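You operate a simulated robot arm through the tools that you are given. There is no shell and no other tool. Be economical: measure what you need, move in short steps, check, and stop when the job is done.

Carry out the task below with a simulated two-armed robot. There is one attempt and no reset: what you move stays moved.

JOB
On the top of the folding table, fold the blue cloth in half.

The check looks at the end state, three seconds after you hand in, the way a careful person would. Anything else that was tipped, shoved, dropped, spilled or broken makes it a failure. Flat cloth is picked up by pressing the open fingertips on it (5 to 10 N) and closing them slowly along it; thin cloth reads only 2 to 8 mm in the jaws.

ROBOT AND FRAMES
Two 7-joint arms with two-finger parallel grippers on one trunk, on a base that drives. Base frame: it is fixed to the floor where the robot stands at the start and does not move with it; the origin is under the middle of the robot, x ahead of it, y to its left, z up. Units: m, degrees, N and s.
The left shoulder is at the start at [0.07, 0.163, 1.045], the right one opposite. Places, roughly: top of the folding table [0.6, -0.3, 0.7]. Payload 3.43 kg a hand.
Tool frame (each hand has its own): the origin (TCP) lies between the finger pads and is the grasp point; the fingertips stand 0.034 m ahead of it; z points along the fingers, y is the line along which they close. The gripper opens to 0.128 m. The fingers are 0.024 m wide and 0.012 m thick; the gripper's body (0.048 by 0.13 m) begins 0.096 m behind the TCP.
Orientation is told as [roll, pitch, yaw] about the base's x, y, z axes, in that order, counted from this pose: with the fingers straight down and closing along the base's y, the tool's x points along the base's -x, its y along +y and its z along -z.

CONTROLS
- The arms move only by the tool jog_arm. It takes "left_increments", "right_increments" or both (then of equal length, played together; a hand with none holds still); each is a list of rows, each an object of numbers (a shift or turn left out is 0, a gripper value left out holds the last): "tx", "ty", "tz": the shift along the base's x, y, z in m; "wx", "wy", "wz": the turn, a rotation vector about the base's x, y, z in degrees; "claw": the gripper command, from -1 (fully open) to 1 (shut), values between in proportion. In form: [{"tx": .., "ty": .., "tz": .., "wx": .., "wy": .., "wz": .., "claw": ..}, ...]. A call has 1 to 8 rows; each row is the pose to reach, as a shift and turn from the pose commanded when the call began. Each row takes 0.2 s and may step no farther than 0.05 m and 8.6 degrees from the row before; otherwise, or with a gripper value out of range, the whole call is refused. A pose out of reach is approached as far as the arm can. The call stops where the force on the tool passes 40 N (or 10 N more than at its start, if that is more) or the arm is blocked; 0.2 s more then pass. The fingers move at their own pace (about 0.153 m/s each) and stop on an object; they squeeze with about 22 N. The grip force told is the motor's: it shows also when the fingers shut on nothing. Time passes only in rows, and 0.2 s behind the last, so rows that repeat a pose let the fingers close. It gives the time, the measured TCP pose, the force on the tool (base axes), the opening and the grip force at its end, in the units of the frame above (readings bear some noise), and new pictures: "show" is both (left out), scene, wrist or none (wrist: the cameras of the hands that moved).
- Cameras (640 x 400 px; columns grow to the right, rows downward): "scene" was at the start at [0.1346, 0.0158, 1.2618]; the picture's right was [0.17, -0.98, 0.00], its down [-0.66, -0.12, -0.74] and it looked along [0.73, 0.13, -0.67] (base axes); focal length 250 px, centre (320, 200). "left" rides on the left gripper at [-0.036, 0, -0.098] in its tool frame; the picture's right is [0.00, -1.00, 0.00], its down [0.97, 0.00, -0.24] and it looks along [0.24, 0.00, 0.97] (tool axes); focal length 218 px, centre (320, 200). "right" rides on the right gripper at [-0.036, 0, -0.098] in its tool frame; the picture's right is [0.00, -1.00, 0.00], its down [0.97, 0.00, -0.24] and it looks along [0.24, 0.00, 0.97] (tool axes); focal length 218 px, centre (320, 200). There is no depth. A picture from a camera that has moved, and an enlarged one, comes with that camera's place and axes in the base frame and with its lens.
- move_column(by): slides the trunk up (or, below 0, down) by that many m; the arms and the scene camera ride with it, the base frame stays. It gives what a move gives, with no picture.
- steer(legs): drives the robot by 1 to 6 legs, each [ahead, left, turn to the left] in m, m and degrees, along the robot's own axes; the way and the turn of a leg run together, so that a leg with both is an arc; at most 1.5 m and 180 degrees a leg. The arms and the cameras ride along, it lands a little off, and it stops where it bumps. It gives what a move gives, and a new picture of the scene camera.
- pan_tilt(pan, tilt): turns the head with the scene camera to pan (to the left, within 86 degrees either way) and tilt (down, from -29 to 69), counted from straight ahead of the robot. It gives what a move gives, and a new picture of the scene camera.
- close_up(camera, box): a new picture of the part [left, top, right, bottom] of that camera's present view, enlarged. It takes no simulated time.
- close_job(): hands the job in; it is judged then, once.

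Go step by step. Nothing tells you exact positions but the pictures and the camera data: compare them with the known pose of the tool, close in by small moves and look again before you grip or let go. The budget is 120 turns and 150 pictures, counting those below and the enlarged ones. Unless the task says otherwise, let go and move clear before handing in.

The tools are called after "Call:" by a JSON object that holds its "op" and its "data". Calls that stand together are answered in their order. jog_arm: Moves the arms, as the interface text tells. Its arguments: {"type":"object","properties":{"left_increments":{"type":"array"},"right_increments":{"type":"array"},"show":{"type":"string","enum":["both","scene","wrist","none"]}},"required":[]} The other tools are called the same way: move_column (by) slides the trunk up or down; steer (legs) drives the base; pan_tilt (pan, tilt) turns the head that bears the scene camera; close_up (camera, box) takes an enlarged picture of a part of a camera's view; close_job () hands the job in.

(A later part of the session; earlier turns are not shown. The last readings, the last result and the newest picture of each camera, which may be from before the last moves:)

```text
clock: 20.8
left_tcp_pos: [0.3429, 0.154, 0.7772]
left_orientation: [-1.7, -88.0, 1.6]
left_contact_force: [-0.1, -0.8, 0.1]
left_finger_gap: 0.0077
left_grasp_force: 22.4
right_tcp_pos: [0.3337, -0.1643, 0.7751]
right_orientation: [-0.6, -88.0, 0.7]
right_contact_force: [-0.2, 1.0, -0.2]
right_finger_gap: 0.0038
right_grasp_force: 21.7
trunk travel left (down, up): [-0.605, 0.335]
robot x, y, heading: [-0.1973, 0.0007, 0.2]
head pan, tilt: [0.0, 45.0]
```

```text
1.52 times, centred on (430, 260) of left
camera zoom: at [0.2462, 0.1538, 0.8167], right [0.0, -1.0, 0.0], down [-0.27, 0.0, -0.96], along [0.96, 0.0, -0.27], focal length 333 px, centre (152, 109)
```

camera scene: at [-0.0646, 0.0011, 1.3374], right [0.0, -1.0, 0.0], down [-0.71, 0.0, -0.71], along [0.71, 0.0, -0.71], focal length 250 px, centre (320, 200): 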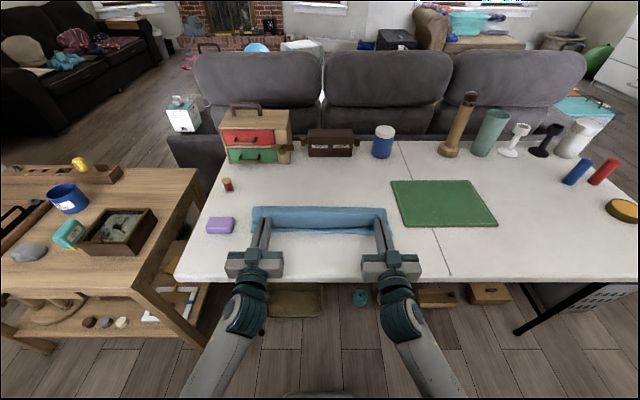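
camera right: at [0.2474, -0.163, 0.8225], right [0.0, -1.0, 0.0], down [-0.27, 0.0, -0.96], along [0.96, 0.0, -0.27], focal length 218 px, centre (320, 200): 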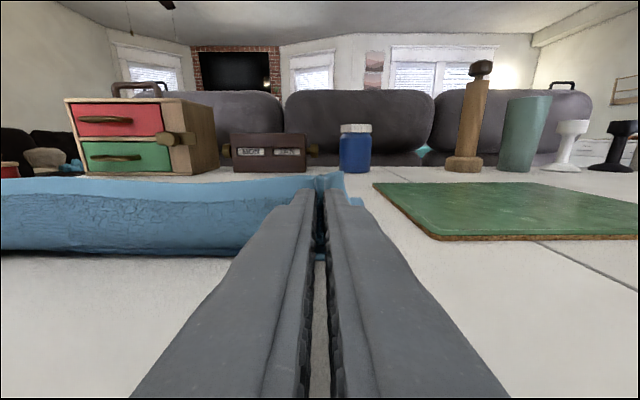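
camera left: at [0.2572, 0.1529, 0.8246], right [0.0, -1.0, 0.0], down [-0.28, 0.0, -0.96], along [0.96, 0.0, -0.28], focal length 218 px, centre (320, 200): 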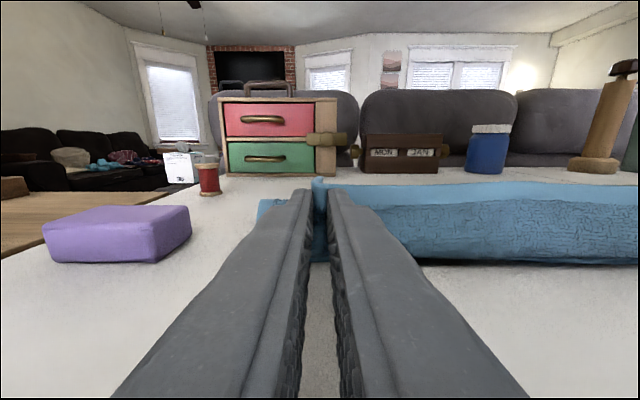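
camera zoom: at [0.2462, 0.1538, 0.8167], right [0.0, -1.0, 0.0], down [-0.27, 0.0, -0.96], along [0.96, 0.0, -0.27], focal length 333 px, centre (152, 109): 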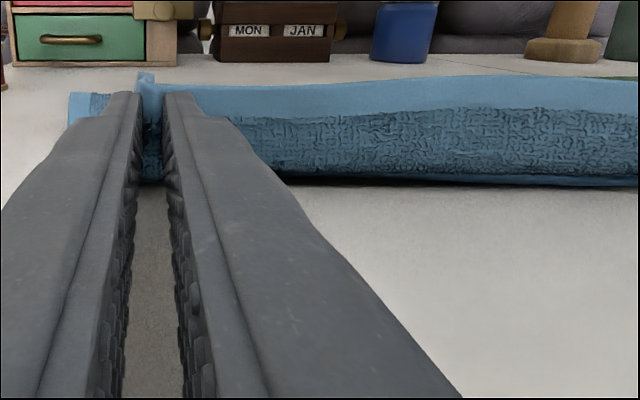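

The hem stands upright over the near edge with the flap behind it. I'll open gently, back straight out, and see how it settles.

Call:
{"op": "jog_arm", "data": {"left_increments": [{"claw": 0.8}, {"claw": 0.6}, {"claw": 0.6, "tx": -0.015}, {"tx": -0.045}, {"tx": -0.08}, {"tx": -0.08}], "right_increments": [{"claw": 0.8}, {"claw": 0.6}, {"claw": 0.6, "tx": -0.015}, {"tx": -0.045}, {"tx": -0.08}, {"tx": -0.08}], "show": "wrist"}}

Call:
{"op": "close_up", "data": {"camera": "scene", "box": [230, 170, 410, 280]}}

```text
clock: 22.2
left_tcp_pos: [0.2681, 0.1591, 0.7712]
left_orientation: [12.3, -87.9, -12.7]
left_contact_force: [0.0, 0.6, 0.7]
left_finger_gap: 0.0256
left_grasp_force: 0.2
right_tcp_pos: [0.2587, -0.1623, 0.7736]
right_orientation: [-15.9, -87.6, 16.1]
right_contact_force: [0.0, -0.3, -0.1]
right_finger_gap: 0.0257
right_grasp_force: 0.1
trunk travel left (down, up): [-0.605, 0.335]
robot x, y, heading: [-0.1995, 0.0022, -0.2]
head pan, tilt: [0.0, 45.0]
camera right: at [0.1629, -0.1603, 0.8139], right [0.0, -1.0, 0.01], down [-0.28, -0.01, -0.96], along [0.96, 0.0, -0.28], focal length 218 px, centre (320, 200)
camera left: at [0.1715, 0.1599, 0.813], right [-0.01, -1.0, -0.01], down [-0.28, 0.01, -0.96], along [0.96, 0.0, -0.28], focal length 218 px, centre (320, 200)
```

right: 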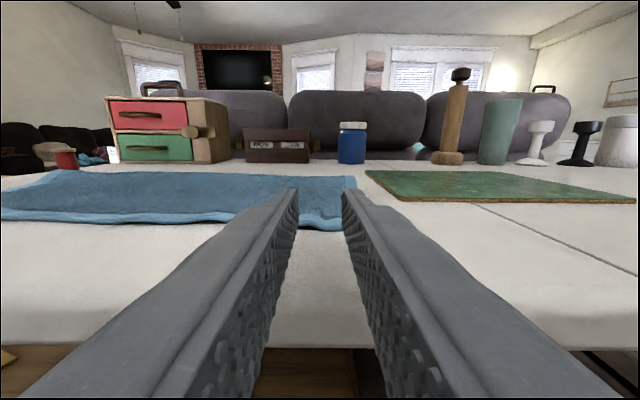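
left: 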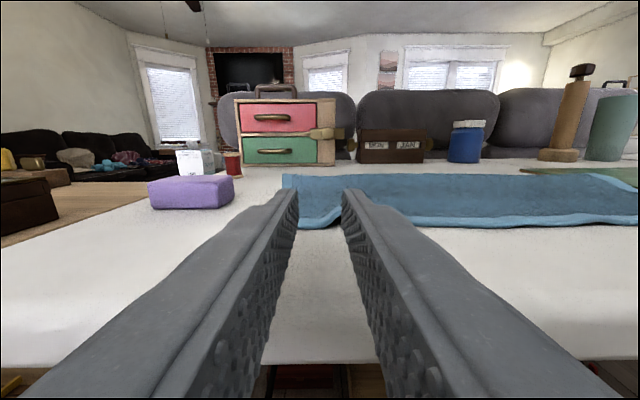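

```text
3.56 times, centred on (320, 225) of scene
camera zoom: at [-0.0555, 0.0087, 1.3357], right [0.0, -1.0, 0.01], down [-0.71, 0.0, -0.7], along [0.7, 0.0, -0.71], focal length 887 px, centre (320, 111)
```

zoom: 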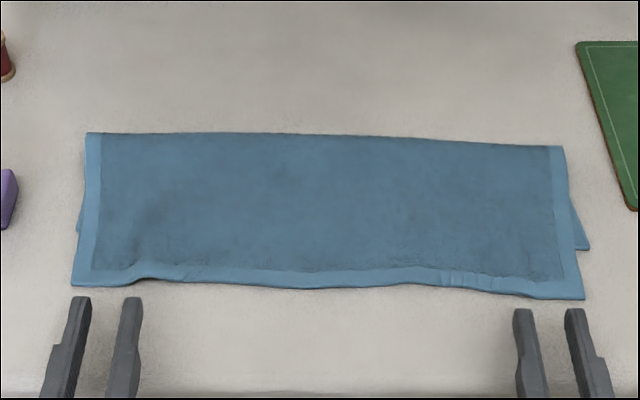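

It settled very well: the hem lies flat and faces up. But it overhangs the lower layer's near edge by about 4–5 cm, so the halves are uneven. I'll bring the fingers back to vertical, re-grip the overhanging hem and re-lay it.

Call:
{"op": "jog_arm", "data": {"left_increments": [{"tz": 0.03}, {"tz": 0.06, "wy": 8}, {"tz": 0.09, "wy": 16}, {"tz": 0.12, "wy": 24}, {"tz": 0.12, "wy": 32}, {"tz": 0.12, "wy": 40}, {"tz": 0.12, "wy": 48}, {"tz": 0.12, "wy": 56}], "right_increments": [{"tz": 0.03}, {"tz": 0.06, "wy": 8}, {"tz": 0.09, "wy": 16}, {"tz": 0.12, "wy": 24}, {"tz": 0.12, "wy": 32}, {"tz": 0.12, "wy": 40}, {"tz": 0.12, "wy": 48}, {"tz": 0.12, "wy": 56}], "show": "none"}}

Call:
{"op": "jog_arm", "data": {"left_increments": [{"tx": 0.02, "wy": 8}, {"tx": 0.04, "wy": 16}, {"tx": 0.06, "wy": 24}, {"tx": 0.08, "wy": 32}, {"tx": 0.09, "tz": -0.02, "wy": 32}, {"tx": 0.09, "tz": -0.04, "wy": 32}, {"tx": 0.09, "tz": -0.04, "wy": 32}], "right_increments": [{"tx": 0.02, "wy": 8}, {"tx": 0.04, "wy": 16}, {"tx": 0.06, "wy": 24}, {"tx": 0.08, "wy": 32}, {"tx": 0.09, "tz": -0.02, "wy": 32}, {"tx": 0.09, "tz": -0.04, "wy": 32}, {"tx": 0.09, "tz": -0.04, "wy": 32}]}}

```text
clock: 23.2
left_tcp_pos: [0.3112, 0.1645, 0.8274]
left_orientation: [23.5, -60.3, -22.2]
left_contact_force: [-0.5, -0.2, 0.3]
left_finger_gap: 0.0255
left_grasp_force: 0.0
left hand out of reach, approached as far as the arm can: row 2, 3, 4, 5
right_tcp_pos: [0.3082, -0.1629, 0.8217]
right_orientation: [-17.8, -61.3, 17.1]
right_contact_force: [-0.7, -0.2, 0.4]
right_finger_gap: 0.0256
right_grasp_force: 0.1
right hand out of reach, approached as far as the arm can: row 2, 3, 4, 5
trunk travel left (down, up): [-0.605, 0.335]
robot x, y, heading: [-0.1952, -0.0035, -0.3]
head pan, tilt: [0.0, 45.0]
stopped in row 5 (left hand): the arm was blocked; the commanded pose is now the measured one
```

```text
clock: 24.9
left_tcp_pos: [0.4194, 0.2266, 0.8035]
left_orientation: [17.7, -30.3, -13.3]
left_contact_force: [-1.2, -0.2, -0.4]
left_finger_gap: 0.0255
left_grasp_force: 0.0
right_tcp_pos: [0.4185, -0.2226, 0.8017]
right_orientation: [-14.8, -31.5, 10.4]
right_contact_force: [-0.8, 0.0, 0.1]
right_finger_gap: 0.0257
right_grasp_force: 0.1
trunk travel left (down, up): [-0.605, 0.335]
robot x, y, heading: [-0.1957, -0.0005, 0.4]
head pan, tilt: [0.0, 45.0]
camera scene: at [-0.0636, 0.0009, 1.3374], right [0.0, -1.0, 0.0], down [-0.71, 0.0, -0.71], along [0.71, 0.0, -0.71], focal length 250 px, centre (320, 200)
camera right: at [0.395, -0.2008, 0.9008], right [0.04, -0.97, 0.22], down [-0.94, -0.11, -0.31], along [0.33, -0.19, -0.93], focal length 218 px, centre (320, 200)
camera left: at [0.3961, 0.2007, 0.9039], right [-0.07, -0.96, -0.26], down [-0.94, 0.15, -0.29], along [0.32, 0.23, -0.92], focal length 218 px, centre (320, 200)
```

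scene: 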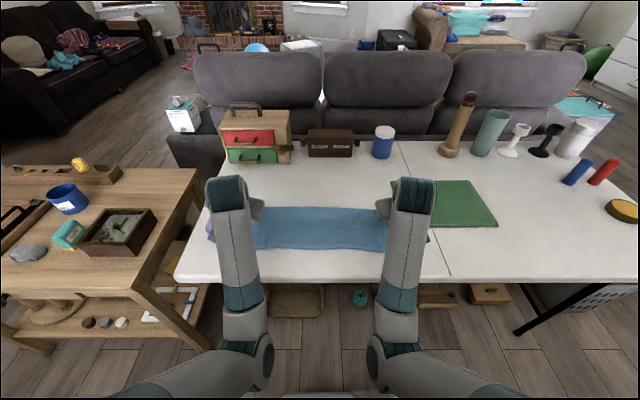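
right: 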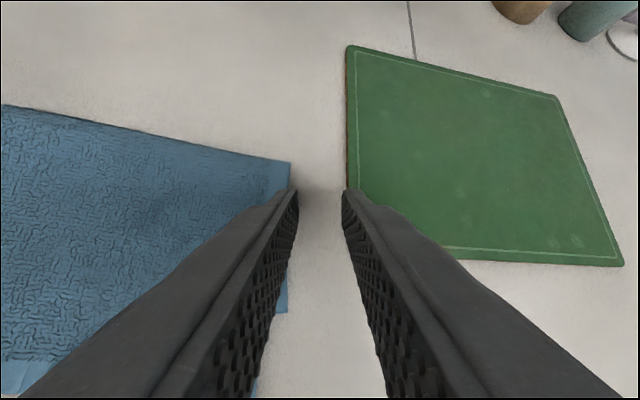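
left: 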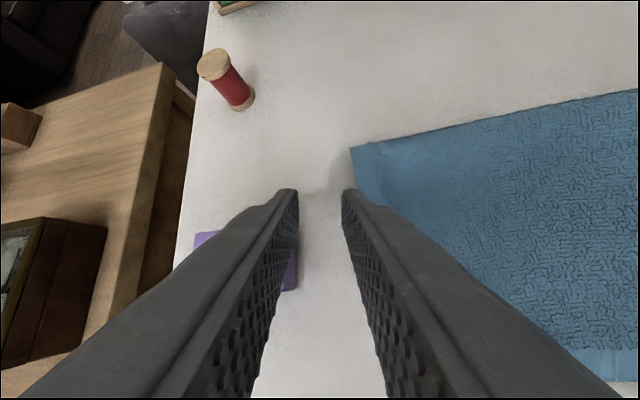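

The arms drifted slightly in tucked poses, but nothing was touched. I'll lift clear and straighten both tools, then back the base up for room.

Call:
{"op": "jog_arm", "data": {"left_increments": [{"tz": 0.04}, {"tz": 0.08, "wx": -2.8, "wy": 6.4, "wz": 1.7}, {"tz": 0.1, "wx": -5.5, "wy": 12.8, "wz": 3.3}, {"tz": 0.1, "wx": -8.3, "wy": 19.2, "wz": 5.0}, {"tz": 0.1, "wx": -11.0, "wy": 25.6, "wz": 6.6}, {"tz": 0.1, "wx": -13.8, "wy": 32, "wz": 8.3}, {"tz": 0.1, "wx": -13.8, "wy": 32, "wz": 8.3}], "right_increments": [{"tz": 0.04}, {"tz": 0.08, "wx": 2.3, "wy": 6.5, "wz": -1.2}, {"tz": 0.1, "wx": 4.6, "wy": 13, "wz": -2.4}, {"tz": 0.1, "wx": 6.9, "wy": 19.5, "wz": -3.6}, {"tz": 0.1, "wx": 9.2, "wy": 26, "wz": -4.8}, {"tz": 0.1, "wx": 11.5, "wy": 32.4, "wz": -6}, {"tz": 0.1, "wx": 11.5, "wy": 32.4, "wz": -6}], "show": "none"}}

Call:
{"op": "steer", "data": {"legs": [[-0.1, 0, 0]]}}

```text
clock: 25.4
left_tcp_pos: [0.4163, 0.2489, 0.8235]
left_orientation: [17.1, -24.5, -10.1]
left_contact_force: [0.0, 0.3, -1.6]
left_finger_gap: 0.0253
left_grasp_force: 0.1
left hand out of reach, approached as far as the arm can: row 2
right_tcp_pos: [0.4128, -0.2512, 0.8168]
right_orientation: [-15.1, -25.3, 7.6]
right_contact_force: [0.3, 0.9, -0.2]
right_finger_gap: 0.0256
right_grasp_force: 0.0
right hand out of reach, approached as far as the arm can: row 2
trunk travel left (down, up): [-0.605, 0.335]
robot x, y, heading: [-0.1954, 0.0022, 0.2]
head pan, tilt: [0.0, 45.0]
stopped in row 2 (left hand): the arm was blocked; the commanded pose is now the measured one
```

```text
clock: 26.6
left_tcp_pos: [0.3126, 0.248, 0.8256]
left_orientation: [17.2, -24.7, -10.2]
left_contact_force: [-0.4, 0.4, 0.1]
left_finger_gap: 0.0254
left_grasp_force: 0.1
right_tcp_pos: [0.3089, -0.2517, 0.8184]
right_orientation: [-15.0, -25.4, 7.7]
right_contact_force: [-1.2, 0.3, 1.0]
right_finger_gap: 0.0254
right_grasp_force: 0.1
trunk travel left (down, up): [-0.605, 0.335]
robot x, y, heading: [-0.2975, -0.0001, 0.3]
head pan, tilt: [0.0, 45.0]
camera scene: at [-0.1655, 0.0009, 1.3375], right [0.0, -1.0, 0.0], down [-0.71, 0.0, -0.71], along [0.71, 0.0, -0.71], focal length 250 px, centre (320, 200)
```

scene: 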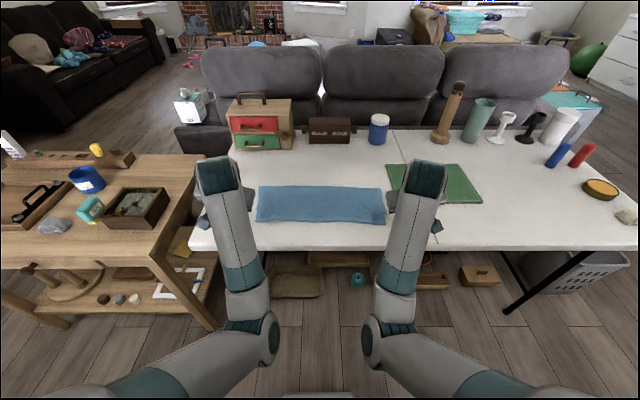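

The arms are near a joint limit in this tucked posture. I'll lift with the trunk instead, then extend forward while straightening.

Call:
{"op": "move_column", "data": {"by": 0.12}}

Call:
{"op": "jog_arm", "data": {"left_increments": [{"tx": 0.04, "ty": -0.01}, {"tx": 0.08, "ty": -0.02, "wy": 5}, {"tx": 0.12, "ty": -0.03, "wy": 10}, {"tx": 0.16, "ty": -0.04, "wy": 15}, {"tx": 0.2, "ty": -0.05, "wy": 20}, {"tx": 0.2, "ty": -0.05, "wy": 20}], "right_increments": [{"tx": 0.04, "ty": 0.01}, {"tx": 0.08, "ty": 0.02, "wy": 5}, {"tx": 0.12, "ty": 0.03, "wy": 10}, {"tx": 0.16, "ty": 0.04, "wy": 15}, {"tx": 0.2, "ty": 0.05, "wy": 20}, {"tx": 0.2, "ty": 0.05, "wy": 20}], "show": "scene"}}

```text
clock: 28.1
left_tcp_pos: [0.3143, 0.2481, 0.9446]
left_orientation: [17.1, -24.6, -10.2]
left_contact_force: [0.6, 0.4, -0.3]
left_finger_gap: 0.0257
left_grasp_force: 0.1
right_tcp_pos: [0.3101, -0.2505, 0.9383]
right_orientation: [-15.1, -25.2, 7.7]
right_contact_force: [0.3, 0.4, -1.2]
right_finger_gap: 0.0256
right_grasp_force: 0.1
trunk travel left (down, up): [-0.725, 0.215]
robot x, y, heading: [-0.2981, 0.0011, -0.2]
head pan, tilt: [0.0, 45.0]
```

```text
clock: 29.5
left_tcp_pos: [0.5149, 0.1968, 0.9451]
left_orientation: [13.6, -4.9, -9.3]
left_contact_force: [-0.3, 0.3, 0.4]
left_finger_gap: 0.0258
left_grasp_force: 0.0
right_tcp_pos: [0.5103, -0.202, 0.9399]
right_orientation: [-12.6, -5.5, 6.9]
right_contact_force: [0.6, 0.2, 0.6]
right_finger_gap: 0.0255
right_grasp_force: 0.2
trunk travel left (down, up): [-0.725, 0.215]
robot x, y, heading: [-0.3001, 0.0011, -0.2]
head pan, tilt: [0.0, 45.0]
camera scene: at [-0.1655, 0.001, 1.4575], right [0.0, -1.0, 0.0], down [-0.71, 0.0, -0.71], along [0.71, 0.0, -0.71], focal length 250 px, centre (320, 200)
```

scene: 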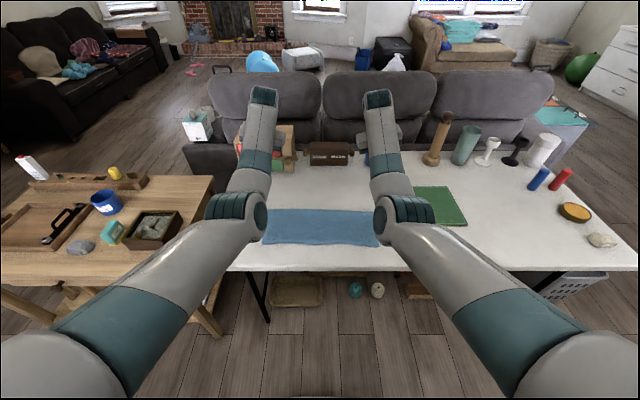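

Straightening works. I'll finish it and move both hands over the overhanging hem.

Call:
{"op": "jog_arm", "data": {"left_increments": [{"wx": -4.4, "wy": 2, "wz": 2.9}, {"wx": -8.8, "wy": 4, "wz": 5.8}, {"wx": -13.1, "wy": 6, "wz": 8.7}, {"tx": -0.045, "ty": -0.007, "tz": -0.02, "wx": -13.1, "wy": 6, "wz": 8.7}, {"tx": -0.09, "ty": -0.014, "tz": -0.04, "wx": -13.1, "wy": 6, "wz": 8.7}, {"tx": -0.13, "ty": -0.021, "tz": -0.06, "wx": -13.1, "wy": 6, "wz": 8.7}, {"tx": -0.155, "ty": -0.027, "tz": -0.095, "wx": -13.1, "wy": 6, "wz": 8.7}, {"tx": -0.155, "ty": -0.027, "tz": -0.095, "wx": -13.1, "wy": 6, "wz": 8.7}], "right_increments": [{"wx": 4.1, "wy": 2, "wz": -2.1}, {"wx": 8.2, "wy": 4, "wz": -4.2}, {"wx": 12.2, "wy": 6.2, "wz": -6.2}, {"tx": -0.045, "ty": 0.009, "tz": -0.02, "wx": 12.2, "wy": 6.2, "wz": -6.2}, {"tx": -0.09, "ty": 0.018, "tz": -0.04, "wx": 12.2, "wy": 6.2, "wz": -6.2}, {"tx": -0.13, "ty": 0.027, "tz": -0.06, "wx": 12.2, "wy": 6.2, "wz": -6.2}, {"tx": -0.158, "ty": 0.037, "tz": -0.09, "wx": 12.2, "wy": 6.2, "wz": -6.2}, {"tx": -0.158, "ty": 0.037, "tz": -0.09, "wx": 12.2, "wy": 6.2, "wz": -6.2}]}}

```text
clock: 31.3
left_tcp_pos: [0.3718, 0.2307, 0.8608]
left_orientation: [3.2, -1.6, 3.5]
left_contact_force: [0.2, 0.2, -0.5]
left_finger_gap: 0.0254
left_grasp_force: 0.0
left hand out of reach, approached as far as the arm can: row 6
right_tcp_pos: [0.3687, -0.2276, 0.8561]
right_orientation: [-3.5, -1.7, -3.4]
right_contact_force: [-0.5, 0.6, 0.1]
right_finger_gap: 0.0253
right_grasp_force: 0.0
right hand out of reach, approached as far as the arm can: row 6, 7, 8
trunk travel left (down, up): [-0.725, 0.215]
robot x, y, heading: [-0.2949, -0.0001, 0.2]
head pan, tilt: [0.0, 45.0]
camera scene: at [-0.1644, 0.0008, 1.4574], right [0.0, -1.0, 0.0], down [-0.71, 0.0, -0.71], along [0.71, 0.0, -0.71], focal length 250 px, centre (320, 200)
camera right: at [0.4028, -0.2229, 0.955], right [-0.06, -1.0, 0.06], down [-0.97, 0.07, 0.21], along [-0.22, -0.04, -0.98], focal length 218 px, centre (320, 200)
camera left: at [0.405, 0.2265, 0.9612], right [0.06, -1.0, -0.06], down [-0.97, -0.07, 0.21], along [-0.22, 0.04, -0.98], focal length 218 px, centre (320, 200)
```

scene: 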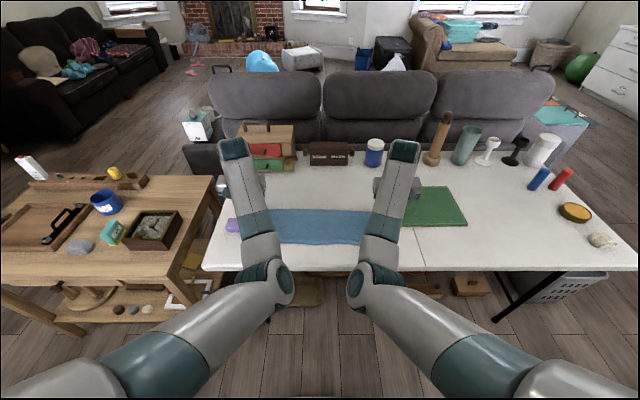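
right: 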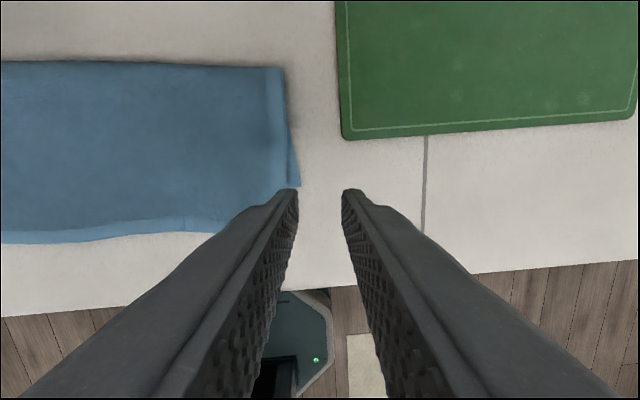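
left: 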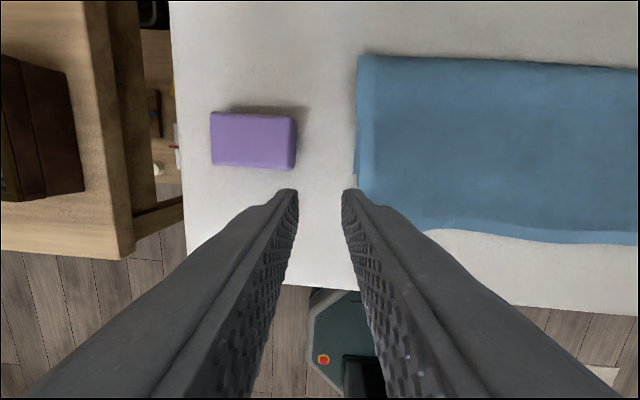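

The elbows have swung inward, which limits the hands. I'll move both hands up and outward, toward the starting posture, to let the elbows open out.

Call:
{"op": "jog_arm", "data": {"left_increments": [{"tz": 0.035, "ty": 0.02}, {"tz": 0.07, "ty": 0.04}, {"tz": 0.105, "ty": 0.06}, {"tz": 0.14, "ty": 0.08, "tx": 0.02}, {"tz": 0.175, "ty": 0.1, "tx": 0.04}, {"tz": 0.21, "ty": 0.12, "tx": 0.06}, {"tz": 0.24, "ty": 0.14, "tx": 0.08}, {"tz": 0.24, "ty": 0.14, "tx": 0.08}], "right_increments": [{"tz": 0.035, "ty": -0.02}, {"tz": 0.07, "ty": -0.04}, {"tz": 0.105, "ty": -0.06}, {"tz": 0.14, "ty": -0.08, "tx": 0.02}, {"tz": 0.175, "ty": -0.1, "tx": 0.04}, {"tz": 0.21, "ty": -0.12, "tx": 0.06}, {"tz": 0.24, "ty": -0.14, "tx": 0.08}, {"tz": 0.24, "ty": -0.14, "tx": 0.08}], "show": "scene"}}

```text
clock: 33.1
left_tcp_pos: [0.4398, 0.3108, 1.091]
left_orientation: [0.0, -0.1, 0.2]
left_contact_force: [-0.4, -0.4, -0.6]
left_finger_gap: 0.0255
left_grasp_force: 0.0
left hand out of reach, approached as far as the arm can: row 1, 2, 3, 4, 5
right_tcp_pos: [0.4365, -0.3022, 1.0839]
right_orientation: [0.1, 0.0, 0.1]
right_contact_force: [0.1, 0.4, 0.0]
right_finger_gap: 0.0254
right_grasp_force: 0.1
right hand out of reach, approached as far as the arm can: row 1, 2, 3, 4, 5
trunk travel left (down, up): [-0.725, 0.215]
robot x, y, heading: [-0.2956, 0.0022, -0.3]
head pan, tilt: [0.0, 45.0]
camera scene: at [-0.1641, 0.0008, 1.4574], right [0.0, -1.0, 0.0], down [-0.71, 0.0, -0.71], along [0.71, 0.0, -0.71], focal length 250 px, centre (320, 200)
```

scene: 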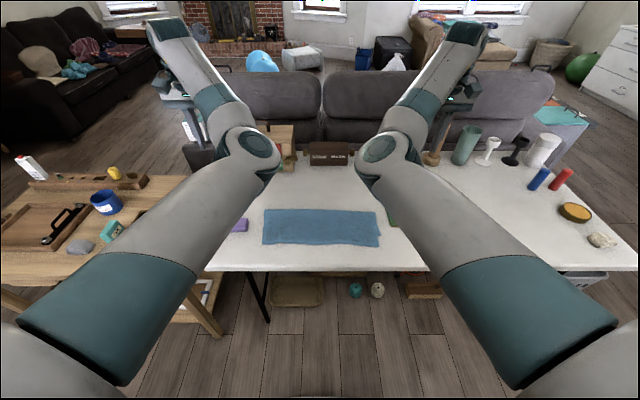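

Orientation is now exact again. I'll back the base up further, so the arms work nearly stretched, and bring the hands down over the hem.

Call:
{"op": "steer", "data": {"legs": [[-0.12, 0, 0]]}}

Call:
{"op": "jog_arm", "data": {"left_increments": [{"tx": 0.01, "ty": -0.02, "tz": -0.03}, {"tx": 0.02, "ty": -0.04, "tz": -0.06}, {"tx": 0.03, "ty": -0.06, "tz": -0.09}, {"tx": 0.035, "ty": -0.08, "tz": -0.12}, {"tx": 0.035, "ty": -0.1, "tz": -0.15}, {"tx": 0.035, "ty": -0.12, "tz": -0.18}, {"tx": 0.035, "ty": -0.135, "tz": -0.22}, {"tx": 0.035, "ty": -0.135, "tz": -0.22}], "right_increments": [{"tx": 0.01, "ty": 0.02, "tz": -0.03}, {"tx": 0.02, "ty": 0.04, "tz": -0.06}, {"tx": 0.03, "ty": 0.06, "tz": -0.09}, {"tx": 0.035, "ty": 0.08, "tz": -0.12}, {"tx": 0.035, "ty": 0.1, "tz": -0.15}, {"tx": 0.035, "ty": 0.12, "tz": -0.18}, {"tx": 0.035, "ty": 0.135, "tz": -0.22}, {"tx": 0.035, "ty": 0.135, "tz": -0.22}]}}

```text
clock: 34.3
left_tcp_pos: [0.3187, 0.3101, 1.0897]
left_orientation: [0.0, 0.1, 0.1]
left_contact_force: [-0.4, 0.5, 0.0]
left_finger_gap: 0.0256
left_grasp_force: 0.0
right_tcp_pos: [0.3174, -0.3026, 1.0822]
right_orientation: [0.1, 0.1, 0.2]
right_contact_force: [-0.3, -0.6, 0.5]
right_finger_gap: 0.0255
right_grasp_force: 0.2
trunk travel left (down, up): [-0.725, 0.215]
robot x, y, heading: [-0.4182, 0.0005, -0.2]
head pan, tilt: [0.0, 45.0]
camera scene: at [-0.2832, 0.001, 1.4572], right [0.0, -1.0, 0.0], down [-0.71, 0.0, -0.71], along [0.71, 0.0, -0.71], focal length 250 px, centre (320, 200)
```

scene: 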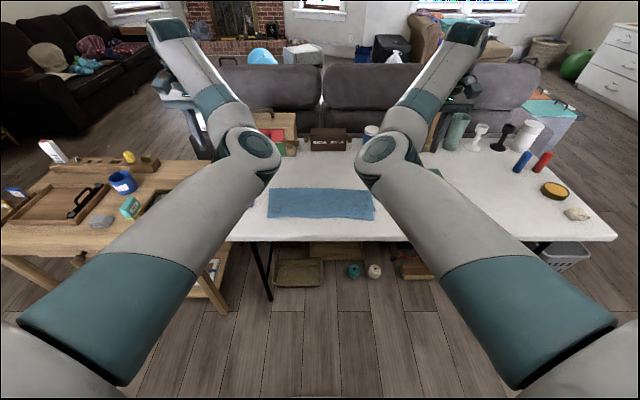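

```text
clock: 36.1
left_tcp_pos: [0.353, 0.1741, 0.8709]
left_orientation: [0.1, -0.2, 0.1]
left_contact_force: [0.0, -0.5, 0.4]
left_finger_gap: 0.0257
left_grasp_force: 0.2
right_tcp_pos: [0.3514, -0.1665, 0.8646]
right_orientation: [0.2, 0.0, 0.2]
right_contact_force: [-0.2, -0.2, -0.6]
right_finger_gap: 0.0257
right_grasp_force: 0.2
trunk travel left (down, up): [-0.725, 0.215]
robot x, y, heading: [-0.4195, -0.0005, 0.2]
head pan, tilt: [0.0, 45.0]
camera scene: at [-0.2851, 0.0011, 1.4575], right [0.0, -1.0, 0.0], down [-0.71, 0.0, -0.71], along [0.71, 0.0, -0.71], focal length 250 px, centre (320, 200)
camera right: at [0.3875, -0.1645, 0.9624], right [0.0, -1.0, 0.0], down [-0.97, 0.0, 0.24], along [-0.24, 0.0, -0.97], focal length 218 px, centre (320, 200)
camera left: at [0.3885, 0.1746, 0.9707], right [0.0, -1.0, 0.0], down [-0.97, 0.0, 0.24], along [-0.24, 0.0, -0.97], focal length 218 px, centre (320, 200)
```

scene: 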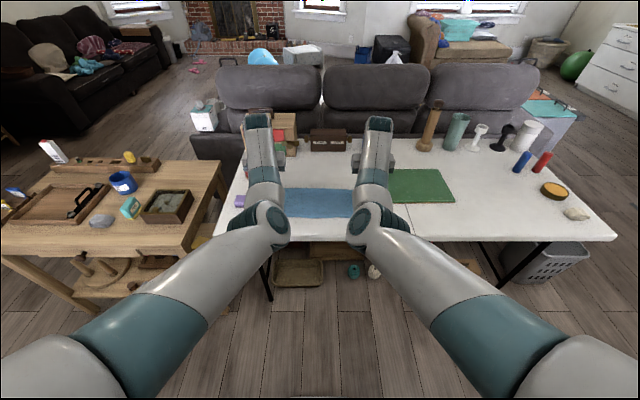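
right: 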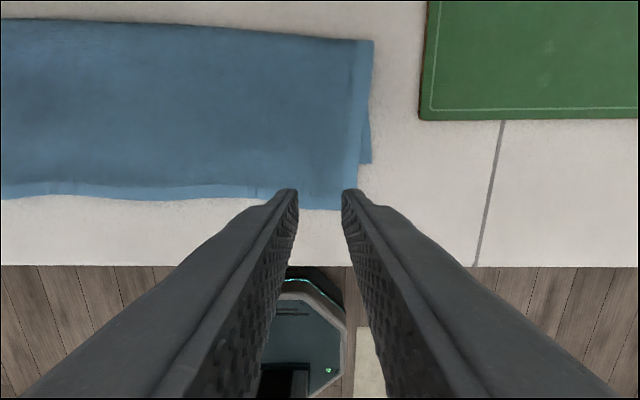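
left: 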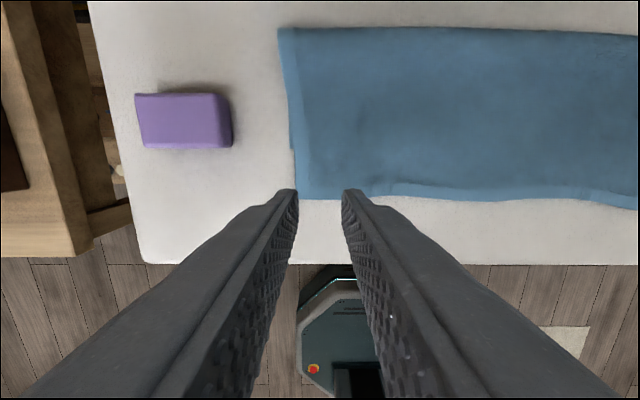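

The reach is fine now. The wrist views give the top hem at x≈0.337 (left) and 0.328 (right), the lower edge at 0.385 and 0.371, and the crease at 0.491 and 0.477. I'll re-grip the single-layer overhang near the corners.

Call:
{"op": "jog_arm", "data": {"left_increments": [{"ty": -0.01, "tz": -0.03, "claw": 0.22}, {"tx": -0.002, "ty": -0.019, "tz": -0.06}, {"tx": -0.002, "ty": -0.019, "tz": -0.087}, {"tx": -0.002, "ty": -0.019, "tz": -0.087}], "right_increments": [{"tx": -0.005, "ty": 0.006, "tz": -0.03, "claw": 0.22}, {"tx": -0.0095, "ty": 0.0125, "tz": -0.055}, {"tx": -0.0095, "ty": 0.0125, "tz": -0.08}, {"tx": -0.0095, "ty": 0.0125, "tz": -0.08}], "show": "wrist"}}

```text
clock: 37.1
left_tcp_pos: [0.3511, 0.1554, 0.783]
left_orientation: [0.2, -0.1, 0.1]
left_contact_force: [0.0, -0.5, 0.8]
left_finger_gap: 0.0499
left_grasp_force: 0.1
right_tcp_pos: [0.3435, -0.1545, 0.7825]
right_orientation: [0.1, 0.0, 0.2]
right_contact_force: [-0.3, -0.1, 0.3]
right_finger_gap: 0.0499
right_grasp_force: 0.0
trunk travel left (down, up): [-0.725, 0.215]
robot x, y, heading: [-0.4162, -0.0013, -0.0]
head pan, tilt: [0.0, 45.0]
camera right: at [0.3788, -0.1534, 0.8817], right [0.0, -1.0, 0.0], down [-0.97, 0.0, 0.24], along [-0.24, 0.0, -0.97], focal length 218 px, centre (320, 200)
camera left: at [0.387, 0.156, 0.8829], right [0.0, -1.0, 0.0], down [-0.97, 0.0, 0.24], along [-0.24, 0.0, -0.97], focal length 218 px, centre (320, 200)
```

right: 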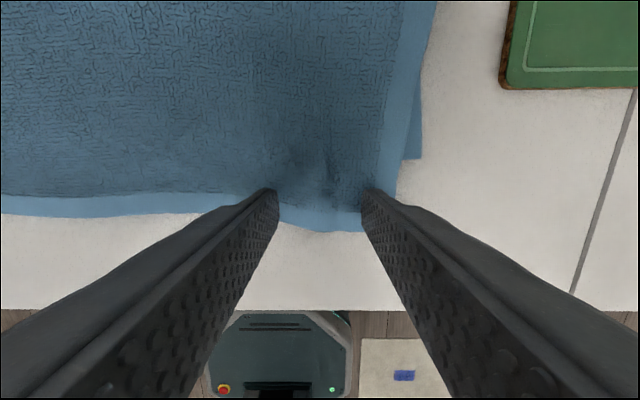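
left: 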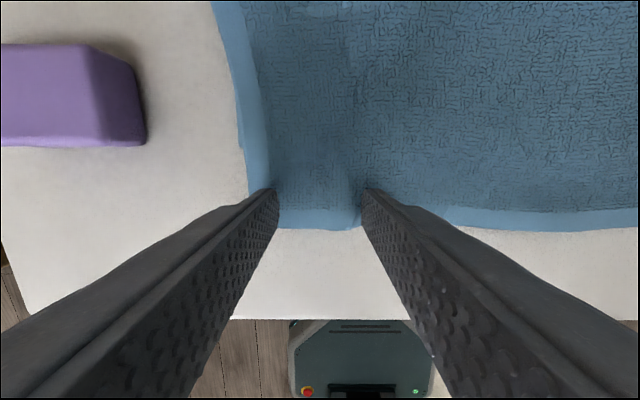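

The fingers are over the single hem layer on both sides. I'll press down gently.

Call:
{"op": "jog_arm", "data": {"left_increments": [{"tz": -0.002}, {"tz": -0.004}, {"tz": -0.0065}, {"tz": -0.0065}], "right_increments": [{"tz": -0.002}, {"tz": -0.004}, {"tz": -0.0055}, {"tz": -0.0055}], "show": "none"}}

```text
clock: 38.1
left_tcp_pos: [0.3514, 0.1576, 0.7778]
left_orientation: [0.0, 0.1, 0.2]
left_contact_force: [0.6, 0.0, 2.5]
left_finger_gap: 0.0499
left_grasp_force: 0.1
right_tcp_pos: [0.3421, -0.1543, 0.7782]
right_orientation: [0.1, 0.1, 0.2]
right_contact_force: [0.9, -0.1, 2.4]
right_finger_gap: 0.0501
right_grasp_force: 0.1
trunk travel left (down, up): [-0.725, 0.215]
robot x, y, heading: [-0.4199, 0.0004, -0.0]
head pan, tilt: [0.0, 45.0]
```

Call:
{"op": "jog_arm", "data": {"left_increments": [{"tz": -0.0022}, {"tz": -0.0022, "claw": 0.35}, {"tz": -0.0022, "claw": 0.48}, {"tz": -0.0022, "claw": 0.6}, {"tz": -0.0022, "claw": 0.72}, {"tz": -0.0022, "claw": 0.85}, {"tz": -0.0022, "claw": 1}, {"tz": -0.0022, "claw": 1}], "right_increments": [{"tz": -0.0022}, {"tz": -0.0022, "claw": 0.35}, {"tz": -0.0022, "claw": 0.48}, {"tz": -0.0022, "claw": 0.6}, {"tz": -0.0022, "claw": 0.72}, {"tz": -0.0022, "claw": 0.85}, {"tz": -0.0022, "claw": 1}, {"tz": -0.0022, "claw": 1}], "show": "wrist"}}

```text
clock: 39.9
left_tcp_pos: [0.3507, 0.1545, 0.7769]
left_orientation: [0.0, -0.2, 0.1]
left_contact_force: [-0.3, -11.6, 10.7]
left_finger_gap: 0.0061
left_grasp_force: 22.1
right_tcp_pos: [0.3408, -0.1535, 0.778]
right_orientation: [0.2, -0.1, 0.2]
right_contact_force: [1.9, 12.1, 8.8]
right_finger_gap: 0.0063
right_grasp_force: 22.2
trunk travel left (down, up): [-0.725, 0.215]
robot x, y, heading: [-0.4176, 0.0, 0.2]
head pan, tilt: [0.0, 45.0]
camera right: at [0.3768, -0.1526, 0.8761], right [0.0, -1.0, 0.0], down [-0.97, 0.0, 0.24], along [-0.24, 0.0, -0.97], focal length 218 px, centre (320, 200)
camera left: at [0.3858, 0.1555, 0.8769], right [0.0, -1.0, 0.0], down [-0.97, 0.0, 0.24], along [-0.24, 0.0, -0.97], focal length 218 px, centre (320, 200)
```

right: 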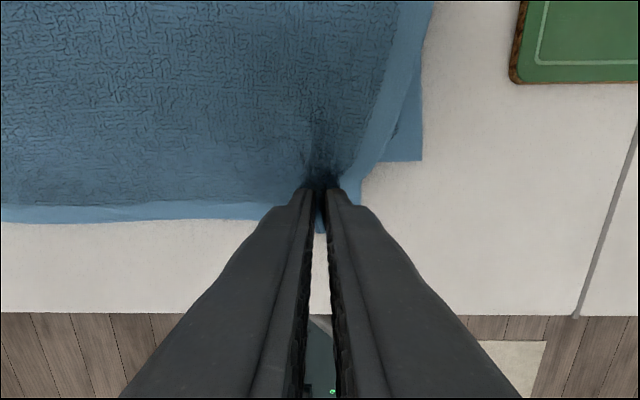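
left: 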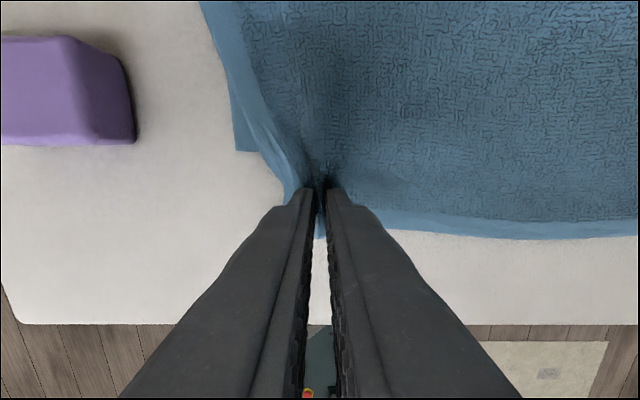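

Both hems are gripped again. I'll lift along an arc, ease the side tension, then drive forward so the flap stands above the true half line.

Call:
{"op": "jog_arm", "data": {"left_increments": [{"tx": 0.012, "ty": -0.003, "tz": 0.03}, {"tx": 0.03, "ty": -0.006, "tz": 0.06}, {"tx": 0.055, "ty": -0.007, "tz": 0.09}, {"tx": 0.07, "ty": -0.007, "tz": 0.11}, {"tx": 0.07, "ty": -0.007, "tz": 0.11}], "right_increments": [{"tx": 0.012, "ty": 0.003, "tz": 0.03}, {"tx": 0.03, "ty": 0.006, "tz": 0.06}, {"tx": 0.055, "ty": 0.007, "tz": 0.09}, {"tx": 0.07, "ty": 0.007, "tz": 0.11}, {"tx": 0.07, "ty": 0.007, "tz": 0.11}], "show": "none"}}

Call:
{"op": "steer", "data": {"legs": [[0.115, 0, 0]]}}

Call:
{"op": "close_up", "data": {"camera": "scene", "box": [230, 150, 410, 260]}}

Call:
{"op": "close_up", "data": {"camera": "left", "box": [0, 0, 640, 400]}}

```text
clock: 41.1
left_tcp_pos: [0.4034, 0.1519, 0.8862]
left_orientation: [0.1, 0.1, 0.2]
left_contact_force: [0.4, -3.6, 0.5]
left_finger_gap: 0.005
left_grasp_force: 21.7
left hand out of reach, approached as far as the arm can: row 3, 4, 5
right_tcp_pos: [0.4034, -0.1476, 0.8866]
right_orientation: [0.0, 0.0, 0.1]
right_contact_force: [0.5, 2.7, -0.3]
right_finger_gap: 0.0047
right_grasp_force: 22.4
right hand out of reach, approached as far as the arm can: row 4, 5
trunk travel left (down, up): [-0.725, 0.215]
robot x, y, heading: [-0.4173, -0.0007, 0.0]
head pan, tilt: [0.0, 45.0]
```

```text
clock: 42.3
left_tcp_pos: [0.5179, 0.1474, 0.8863]
left_orientation: [0.1, -0.1, -0.1]
left_contact_force: [0.5, -2.4, -0.2]
left_finger_gap: 0.0052
left_grasp_force: 21.9
right_tcp_pos: [0.517, -0.151, 0.8877]
right_orientation: [0.2, 0.1, 0.1]
right_contact_force: [0.7, 2.8, -0.6]
right_finger_gap: 0.0045
right_grasp_force: 22.0
trunk travel left (down, up): [-0.725, 0.215]
robot x, y, heading: [-0.3062, 0.0039, -0.0]
head pan, tilt: [0.0, 45.0]
camera scene: at [-0.1709, 0.0004, 1.4575], right [0.0, -1.0, 0.0], down [-0.71, 0.0, -0.71], along [0.71, 0.0, -0.71], focal length 250 px, centre (320, 200)
```

scene: 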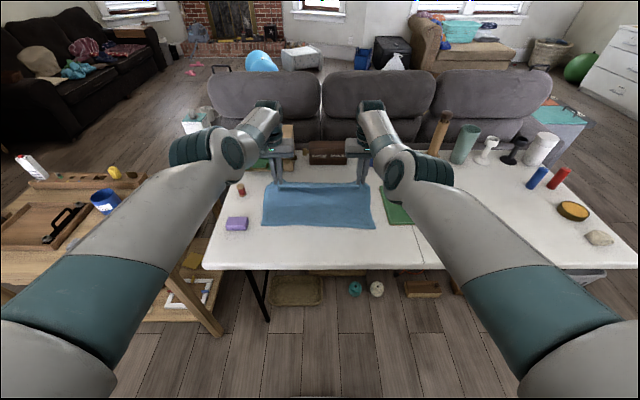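

```text
3.56 times, centred on (320, 205) of scene
camera zoom: at [-0.1709, 0.0004, 1.4575], right [0.0, -1.0, 0.0], down [-0.71, 0.0, -0.71], along [0.71, 0.0, -0.71], focal length 887 px, centre (320, 182)
```

zoom: 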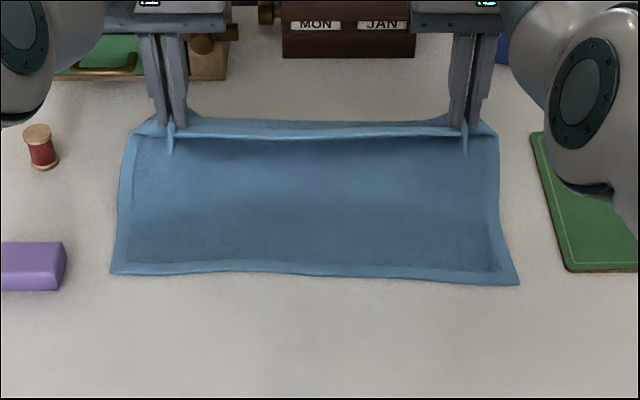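

```text
1.00 times, centred on (320, 200) of left
camera zoom: at [0.5539, 0.1477, 0.9861], right [0.0, -1.0, 0.0], down [-0.97, 0.0, 0.24], along [-0.24, 0.0, -0.97], focal length 218 px, centre (320, 200)
```

zoom: 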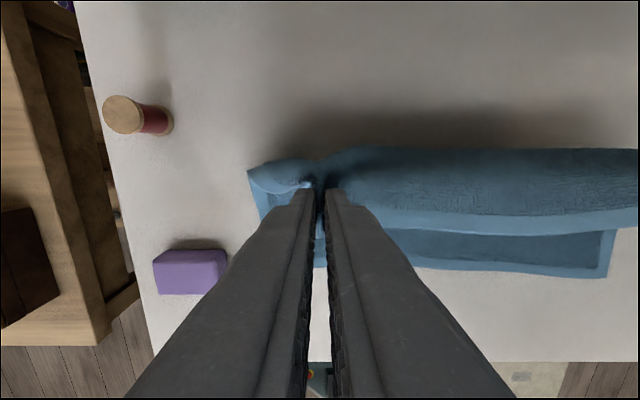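

This is much cleaner: the flap now stands with the hem facing correctly. The lower near edge is at x≈0.412 on the left and 0.395 on the right, so the half line is near 0.54/0.53. I'll move slightly further forward to lay the lower layer out, then come back.

Call:
{"op": "steer", "data": {"legs": [[0.035, 0, 0]]}}

Call:
{"op": "jog_arm", "data": {"left_increments": [{"tz": -0.008}, {"tz": -0.015}, {"tz": -0.015}], "right_increments": [{"tz": -0.008}, {"tz": -0.015}, {"tz": -0.015}], "show": "wrist"}}

```text
clock: 43.2
left_tcp_pos: [0.5496, 0.147, 0.8895]
left_orientation: [0.1, -0.3, -0.1]
left_contact_force: [-0.7, -2.8, 0.5]
left_finger_gap: 0.0051
left_grasp_force: 22.2
right_tcp_pos: [0.5486, -0.151, 0.8903]
right_orientation: [0.1, -0.2, -0.1]
right_contact_force: [-0.3, 2.0, -0.1]
right_finger_gap: 0.0047
right_grasp_force: 22.1
trunk travel left (down, up): [-0.725, 0.215]
robot x, y, heading: [-0.2692, 0.0006, -0.4]
head pan, tilt: [0.0, 45.0]
camera scene: at [-0.1413, 0.0002, 1.458], right [0.0, -1.0, 0.0], down [-0.7, 0.0, -0.71], along [0.71, 0.0, -0.7], focal length 250 px, centre (320, 200)
```

scene: 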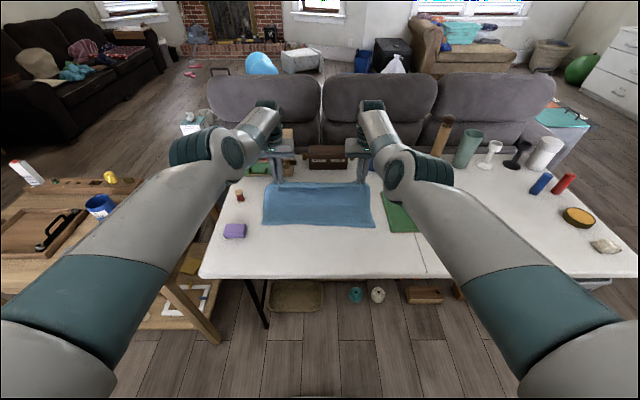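

```text
clock: 44.0
left_tcp_pos: [0.5519, 0.1487, 0.8707]
left_orientation: [0.0, -0.1, -0.1]
left_contact_force: [-0.4, -1.7, -0.3]
left_finger_gap: 0.005
left_grasp_force: 22.1
right_tcp_pos: [0.5484, -0.149, 0.8712]
right_orientation: [0.1, 0.1, 0.2]
right_contact_force: [-0.7, 2.6, 0.4]
right_finger_gap: 0.0048
right_grasp_force: 22.0
trunk travel left (down, up): [-0.725, 0.215]
robot x, y, heading: [-0.2705, 0.0, -0.1]
head pan, tilt: [0.0, 45.0]
camera right: at [0.5864, -0.1482, 0.9691], right [0.0, -1.0, 0.0], down [-0.97, 0.0, 0.24], along [-0.24, 0.0, -0.97], focal length 218 px, centre (320, 200)
camera left: at [0.5876, 0.148, 0.9706], right [0.0, -1.0, 0.0], down [-0.97, 0.0, 0.24], along [-0.24, 0.0, -0.97], focal length 218 px, centre (320, 200)
```

right: 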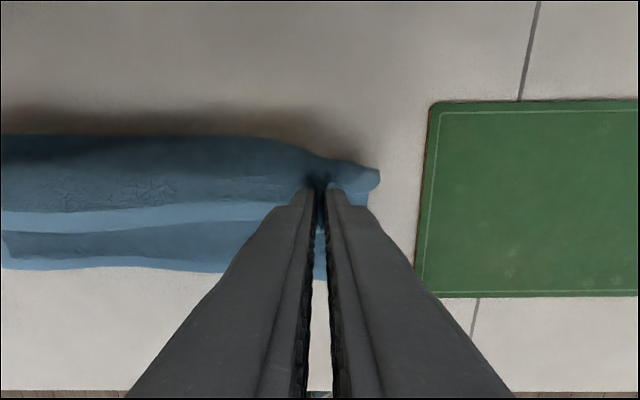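
left: 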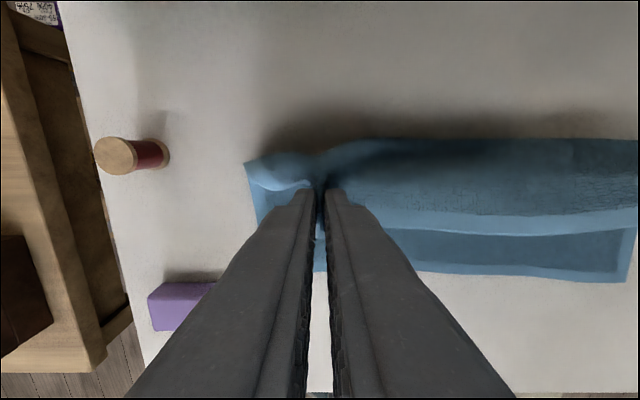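

The low friction let the lower layer slide forward with the flap. Its near edge is now around x≈0.455 (left) to 0.433 (right), which is fine, since only the relative position matters. I'll back up 5 cm and re-measure before lowering.

Call:
{"op": "steer", "data": {"legs": [[-0.05, 0, 0]]}}

Call:
{"op": "close_up", "data": {"camera": "left", "box": [0, 0, 640, 400]}}

Call:
{"op": "close_up", "data": {"camera": "right", "box": [0, 0, 640, 400]}}

Call:
{"op": "close_up", "data": {"camera": "scene", "box": [230, 150, 410, 260]}}

```text
clock: 44.9
left_tcp_pos: [0.5055, 0.1486, 0.8696]
left_orientation: [0.0, 0.0, -0.1]
left_contact_force: [0.5, -2.5, 0.2]
left_finger_gap: 0.0049
left_grasp_force: 21.9
right_tcp_pos: [0.5038, -0.1492, 0.8684]
right_orientation: [0.1, 0.2, 0.1]
right_contact_force: [0.0, 2.7, 0.2]
right_finger_gap: 0.0047
right_grasp_force: 22.1
trunk travel left (down, up): [-0.725, 0.215]
robot x, y, heading: [-0.3234, 0.003, -0.1]
head pan, tilt: [0.0, 45.0]
camera scene: at [-0.1816, 0.0004, 1.4568], right [0.0, -1.0, 0.0], down [-0.71, 0.0, -0.71], along [0.71, 0.0, -0.71], focal length 250 px, centre (320, 200)
```

scene: 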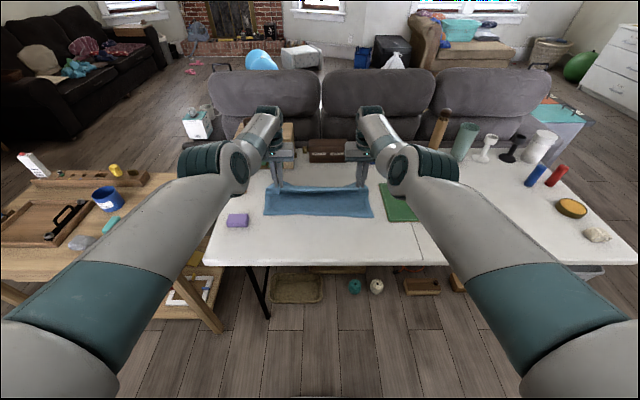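

```text
1.00 times, centred on (320, 200) of left
camera zoom: at [0.5409, 0.1477, 0.9688], right [0.0, -1.0, 0.0], down [-0.97, 0.0, 0.24], along [-0.24, 0.0, -0.97], focal length 218 px, centre (320, 200)
```

zoom: 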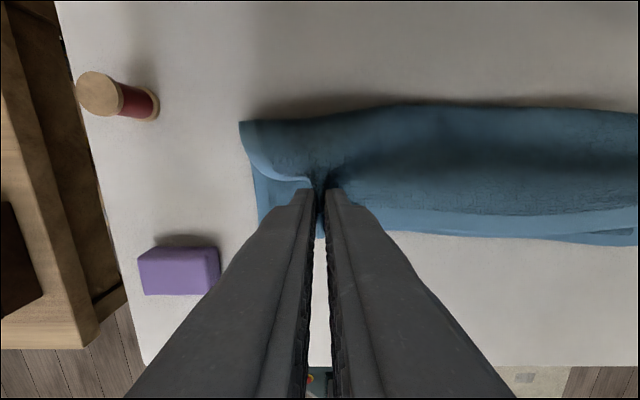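

```text
1.00 times, centred on (320, 200) of right
camera zoom: at [0.5397, -0.1486, 0.9677], right [0.0, -1.0, 0.0], down [-0.97, 0.0, 0.24], along [-0.24, 0.0, -0.97], focal length 218 px, centre (320, 200)
```

zoom: 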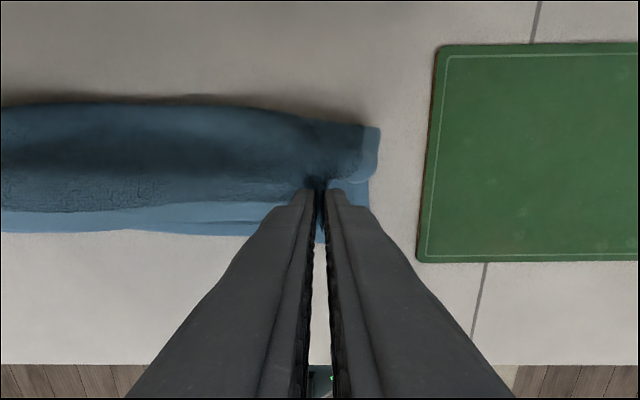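

```text
3.56 times, centred on (320, 205) of scene
camera zoom: at [-0.1816, 0.0004, 1.4568], right [0.0, -1.0, 0.0], down [-0.71, 0.0, -0.71], along [0.71, 0.0, -0.71], focal length 887 px, centre (320, 182)
```

zoom: 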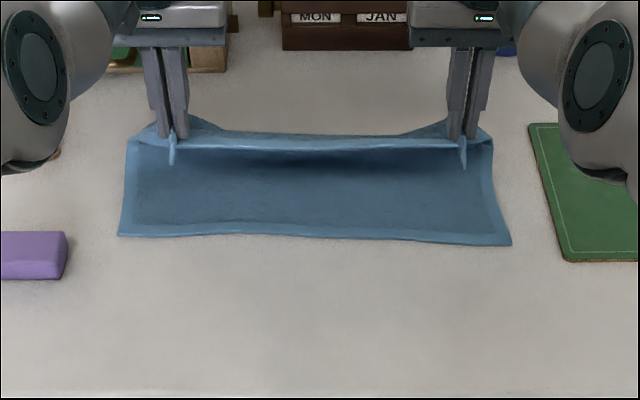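

The crease is now around x≈0.565–0.58 and the lower edge at 0.449 (left) and 0.436 (right), so the split is close to half. I'll lower the hem straight onto the lower edge.

Call:
{"op": "jog_arm", "data": {"left_increments": [{"tx": -0.006, "tz": -0.02}, {"tx": -0.014, "tz": -0.04}, {"tx": -0.024, "tz": -0.06}, {"tx": -0.033, "tz": -0.077}, {"tx": -0.0385, "tz": -0.087}, {"tx": -0.0385, "tz": -0.087}], "right_increments": [{"tx": -0.008, "tz": -0.02}, {"tx": -0.018, "tz": -0.04}, {"tx": -0.03, "tz": -0.06}, {"tx": -0.042, "tz": -0.077}, {"tx": -0.05, "tz": -0.086}, {"tx": -0.05, "tz": -0.086}], "show": "wrist"}}

Call:
{"op": "close_up", "data": {"camera": "scene", "box": [230, 150, 410, 260]}}

```text
clock: 46.3
left_tcp_pos: [0.479, 0.1464, 0.7824]
left_orientation: [0.1, -0.2, -0.1]
left_contact_force: [-0.9, -1.1, 9.2]
left_finger_gap: 0.0052
left_grasp_force: 21.8
left hand out of reach, approached as far as the arm can: row 3, 4, 5, 6
right_tcp_pos: [0.4491, -0.1485, 0.7866]
right_orientation: [0.1, -0.1, 0.1]
right_contact_force: [0.8, 2.3, 2.5]
right_finger_gap: 0.0049
right_grasp_force: 22.0
trunk travel left (down, up): [-0.725, 0.215]
robot x, y, heading: [-0.3182, -0.0006, -0.3]
head pan, tilt: [0.0, 45.0]
camera right: at [0.4856, -0.1482, 0.8845], right [0.0, -1.0, 0.0], down [-0.97, 0.0, 0.24], along [-0.24, 0.0, -0.97], focal length 218 px, centre (320, 200)
camera left: at [0.514, 0.1458, 0.8812], right [0.0, -1.0, 0.0], down [-0.97, 0.0, 0.24], along [-0.24, 0.0, -0.97], focal length 218 px, centre (320, 200)
```

right: 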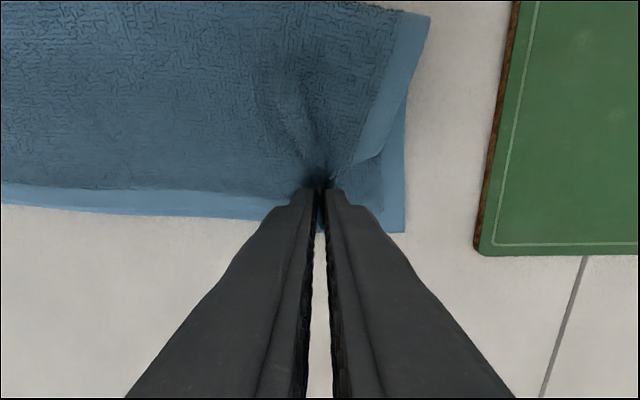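
left: 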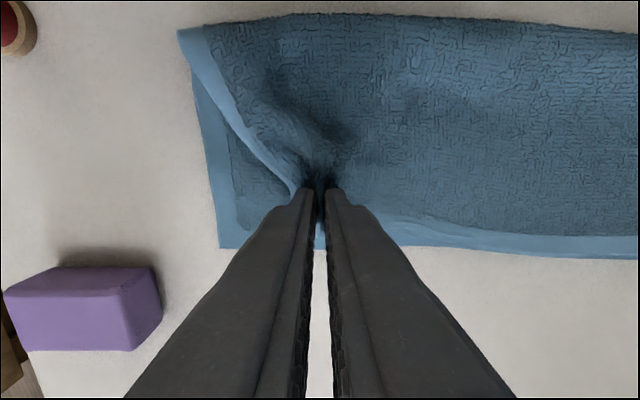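

```text
3.56 times, centred on (320, 205) of scene
camera zoom: at [-0.1857, 0.0003, 1.4576], right [0.0, -1.0, 0.0], down [-0.71, 0.0, -0.71], along [0.71, 0.0, -0.71], focal length 887 px, centre (320, 182)
```

zoom: 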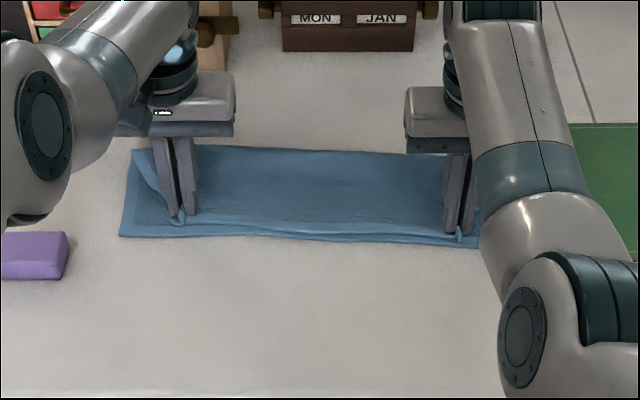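

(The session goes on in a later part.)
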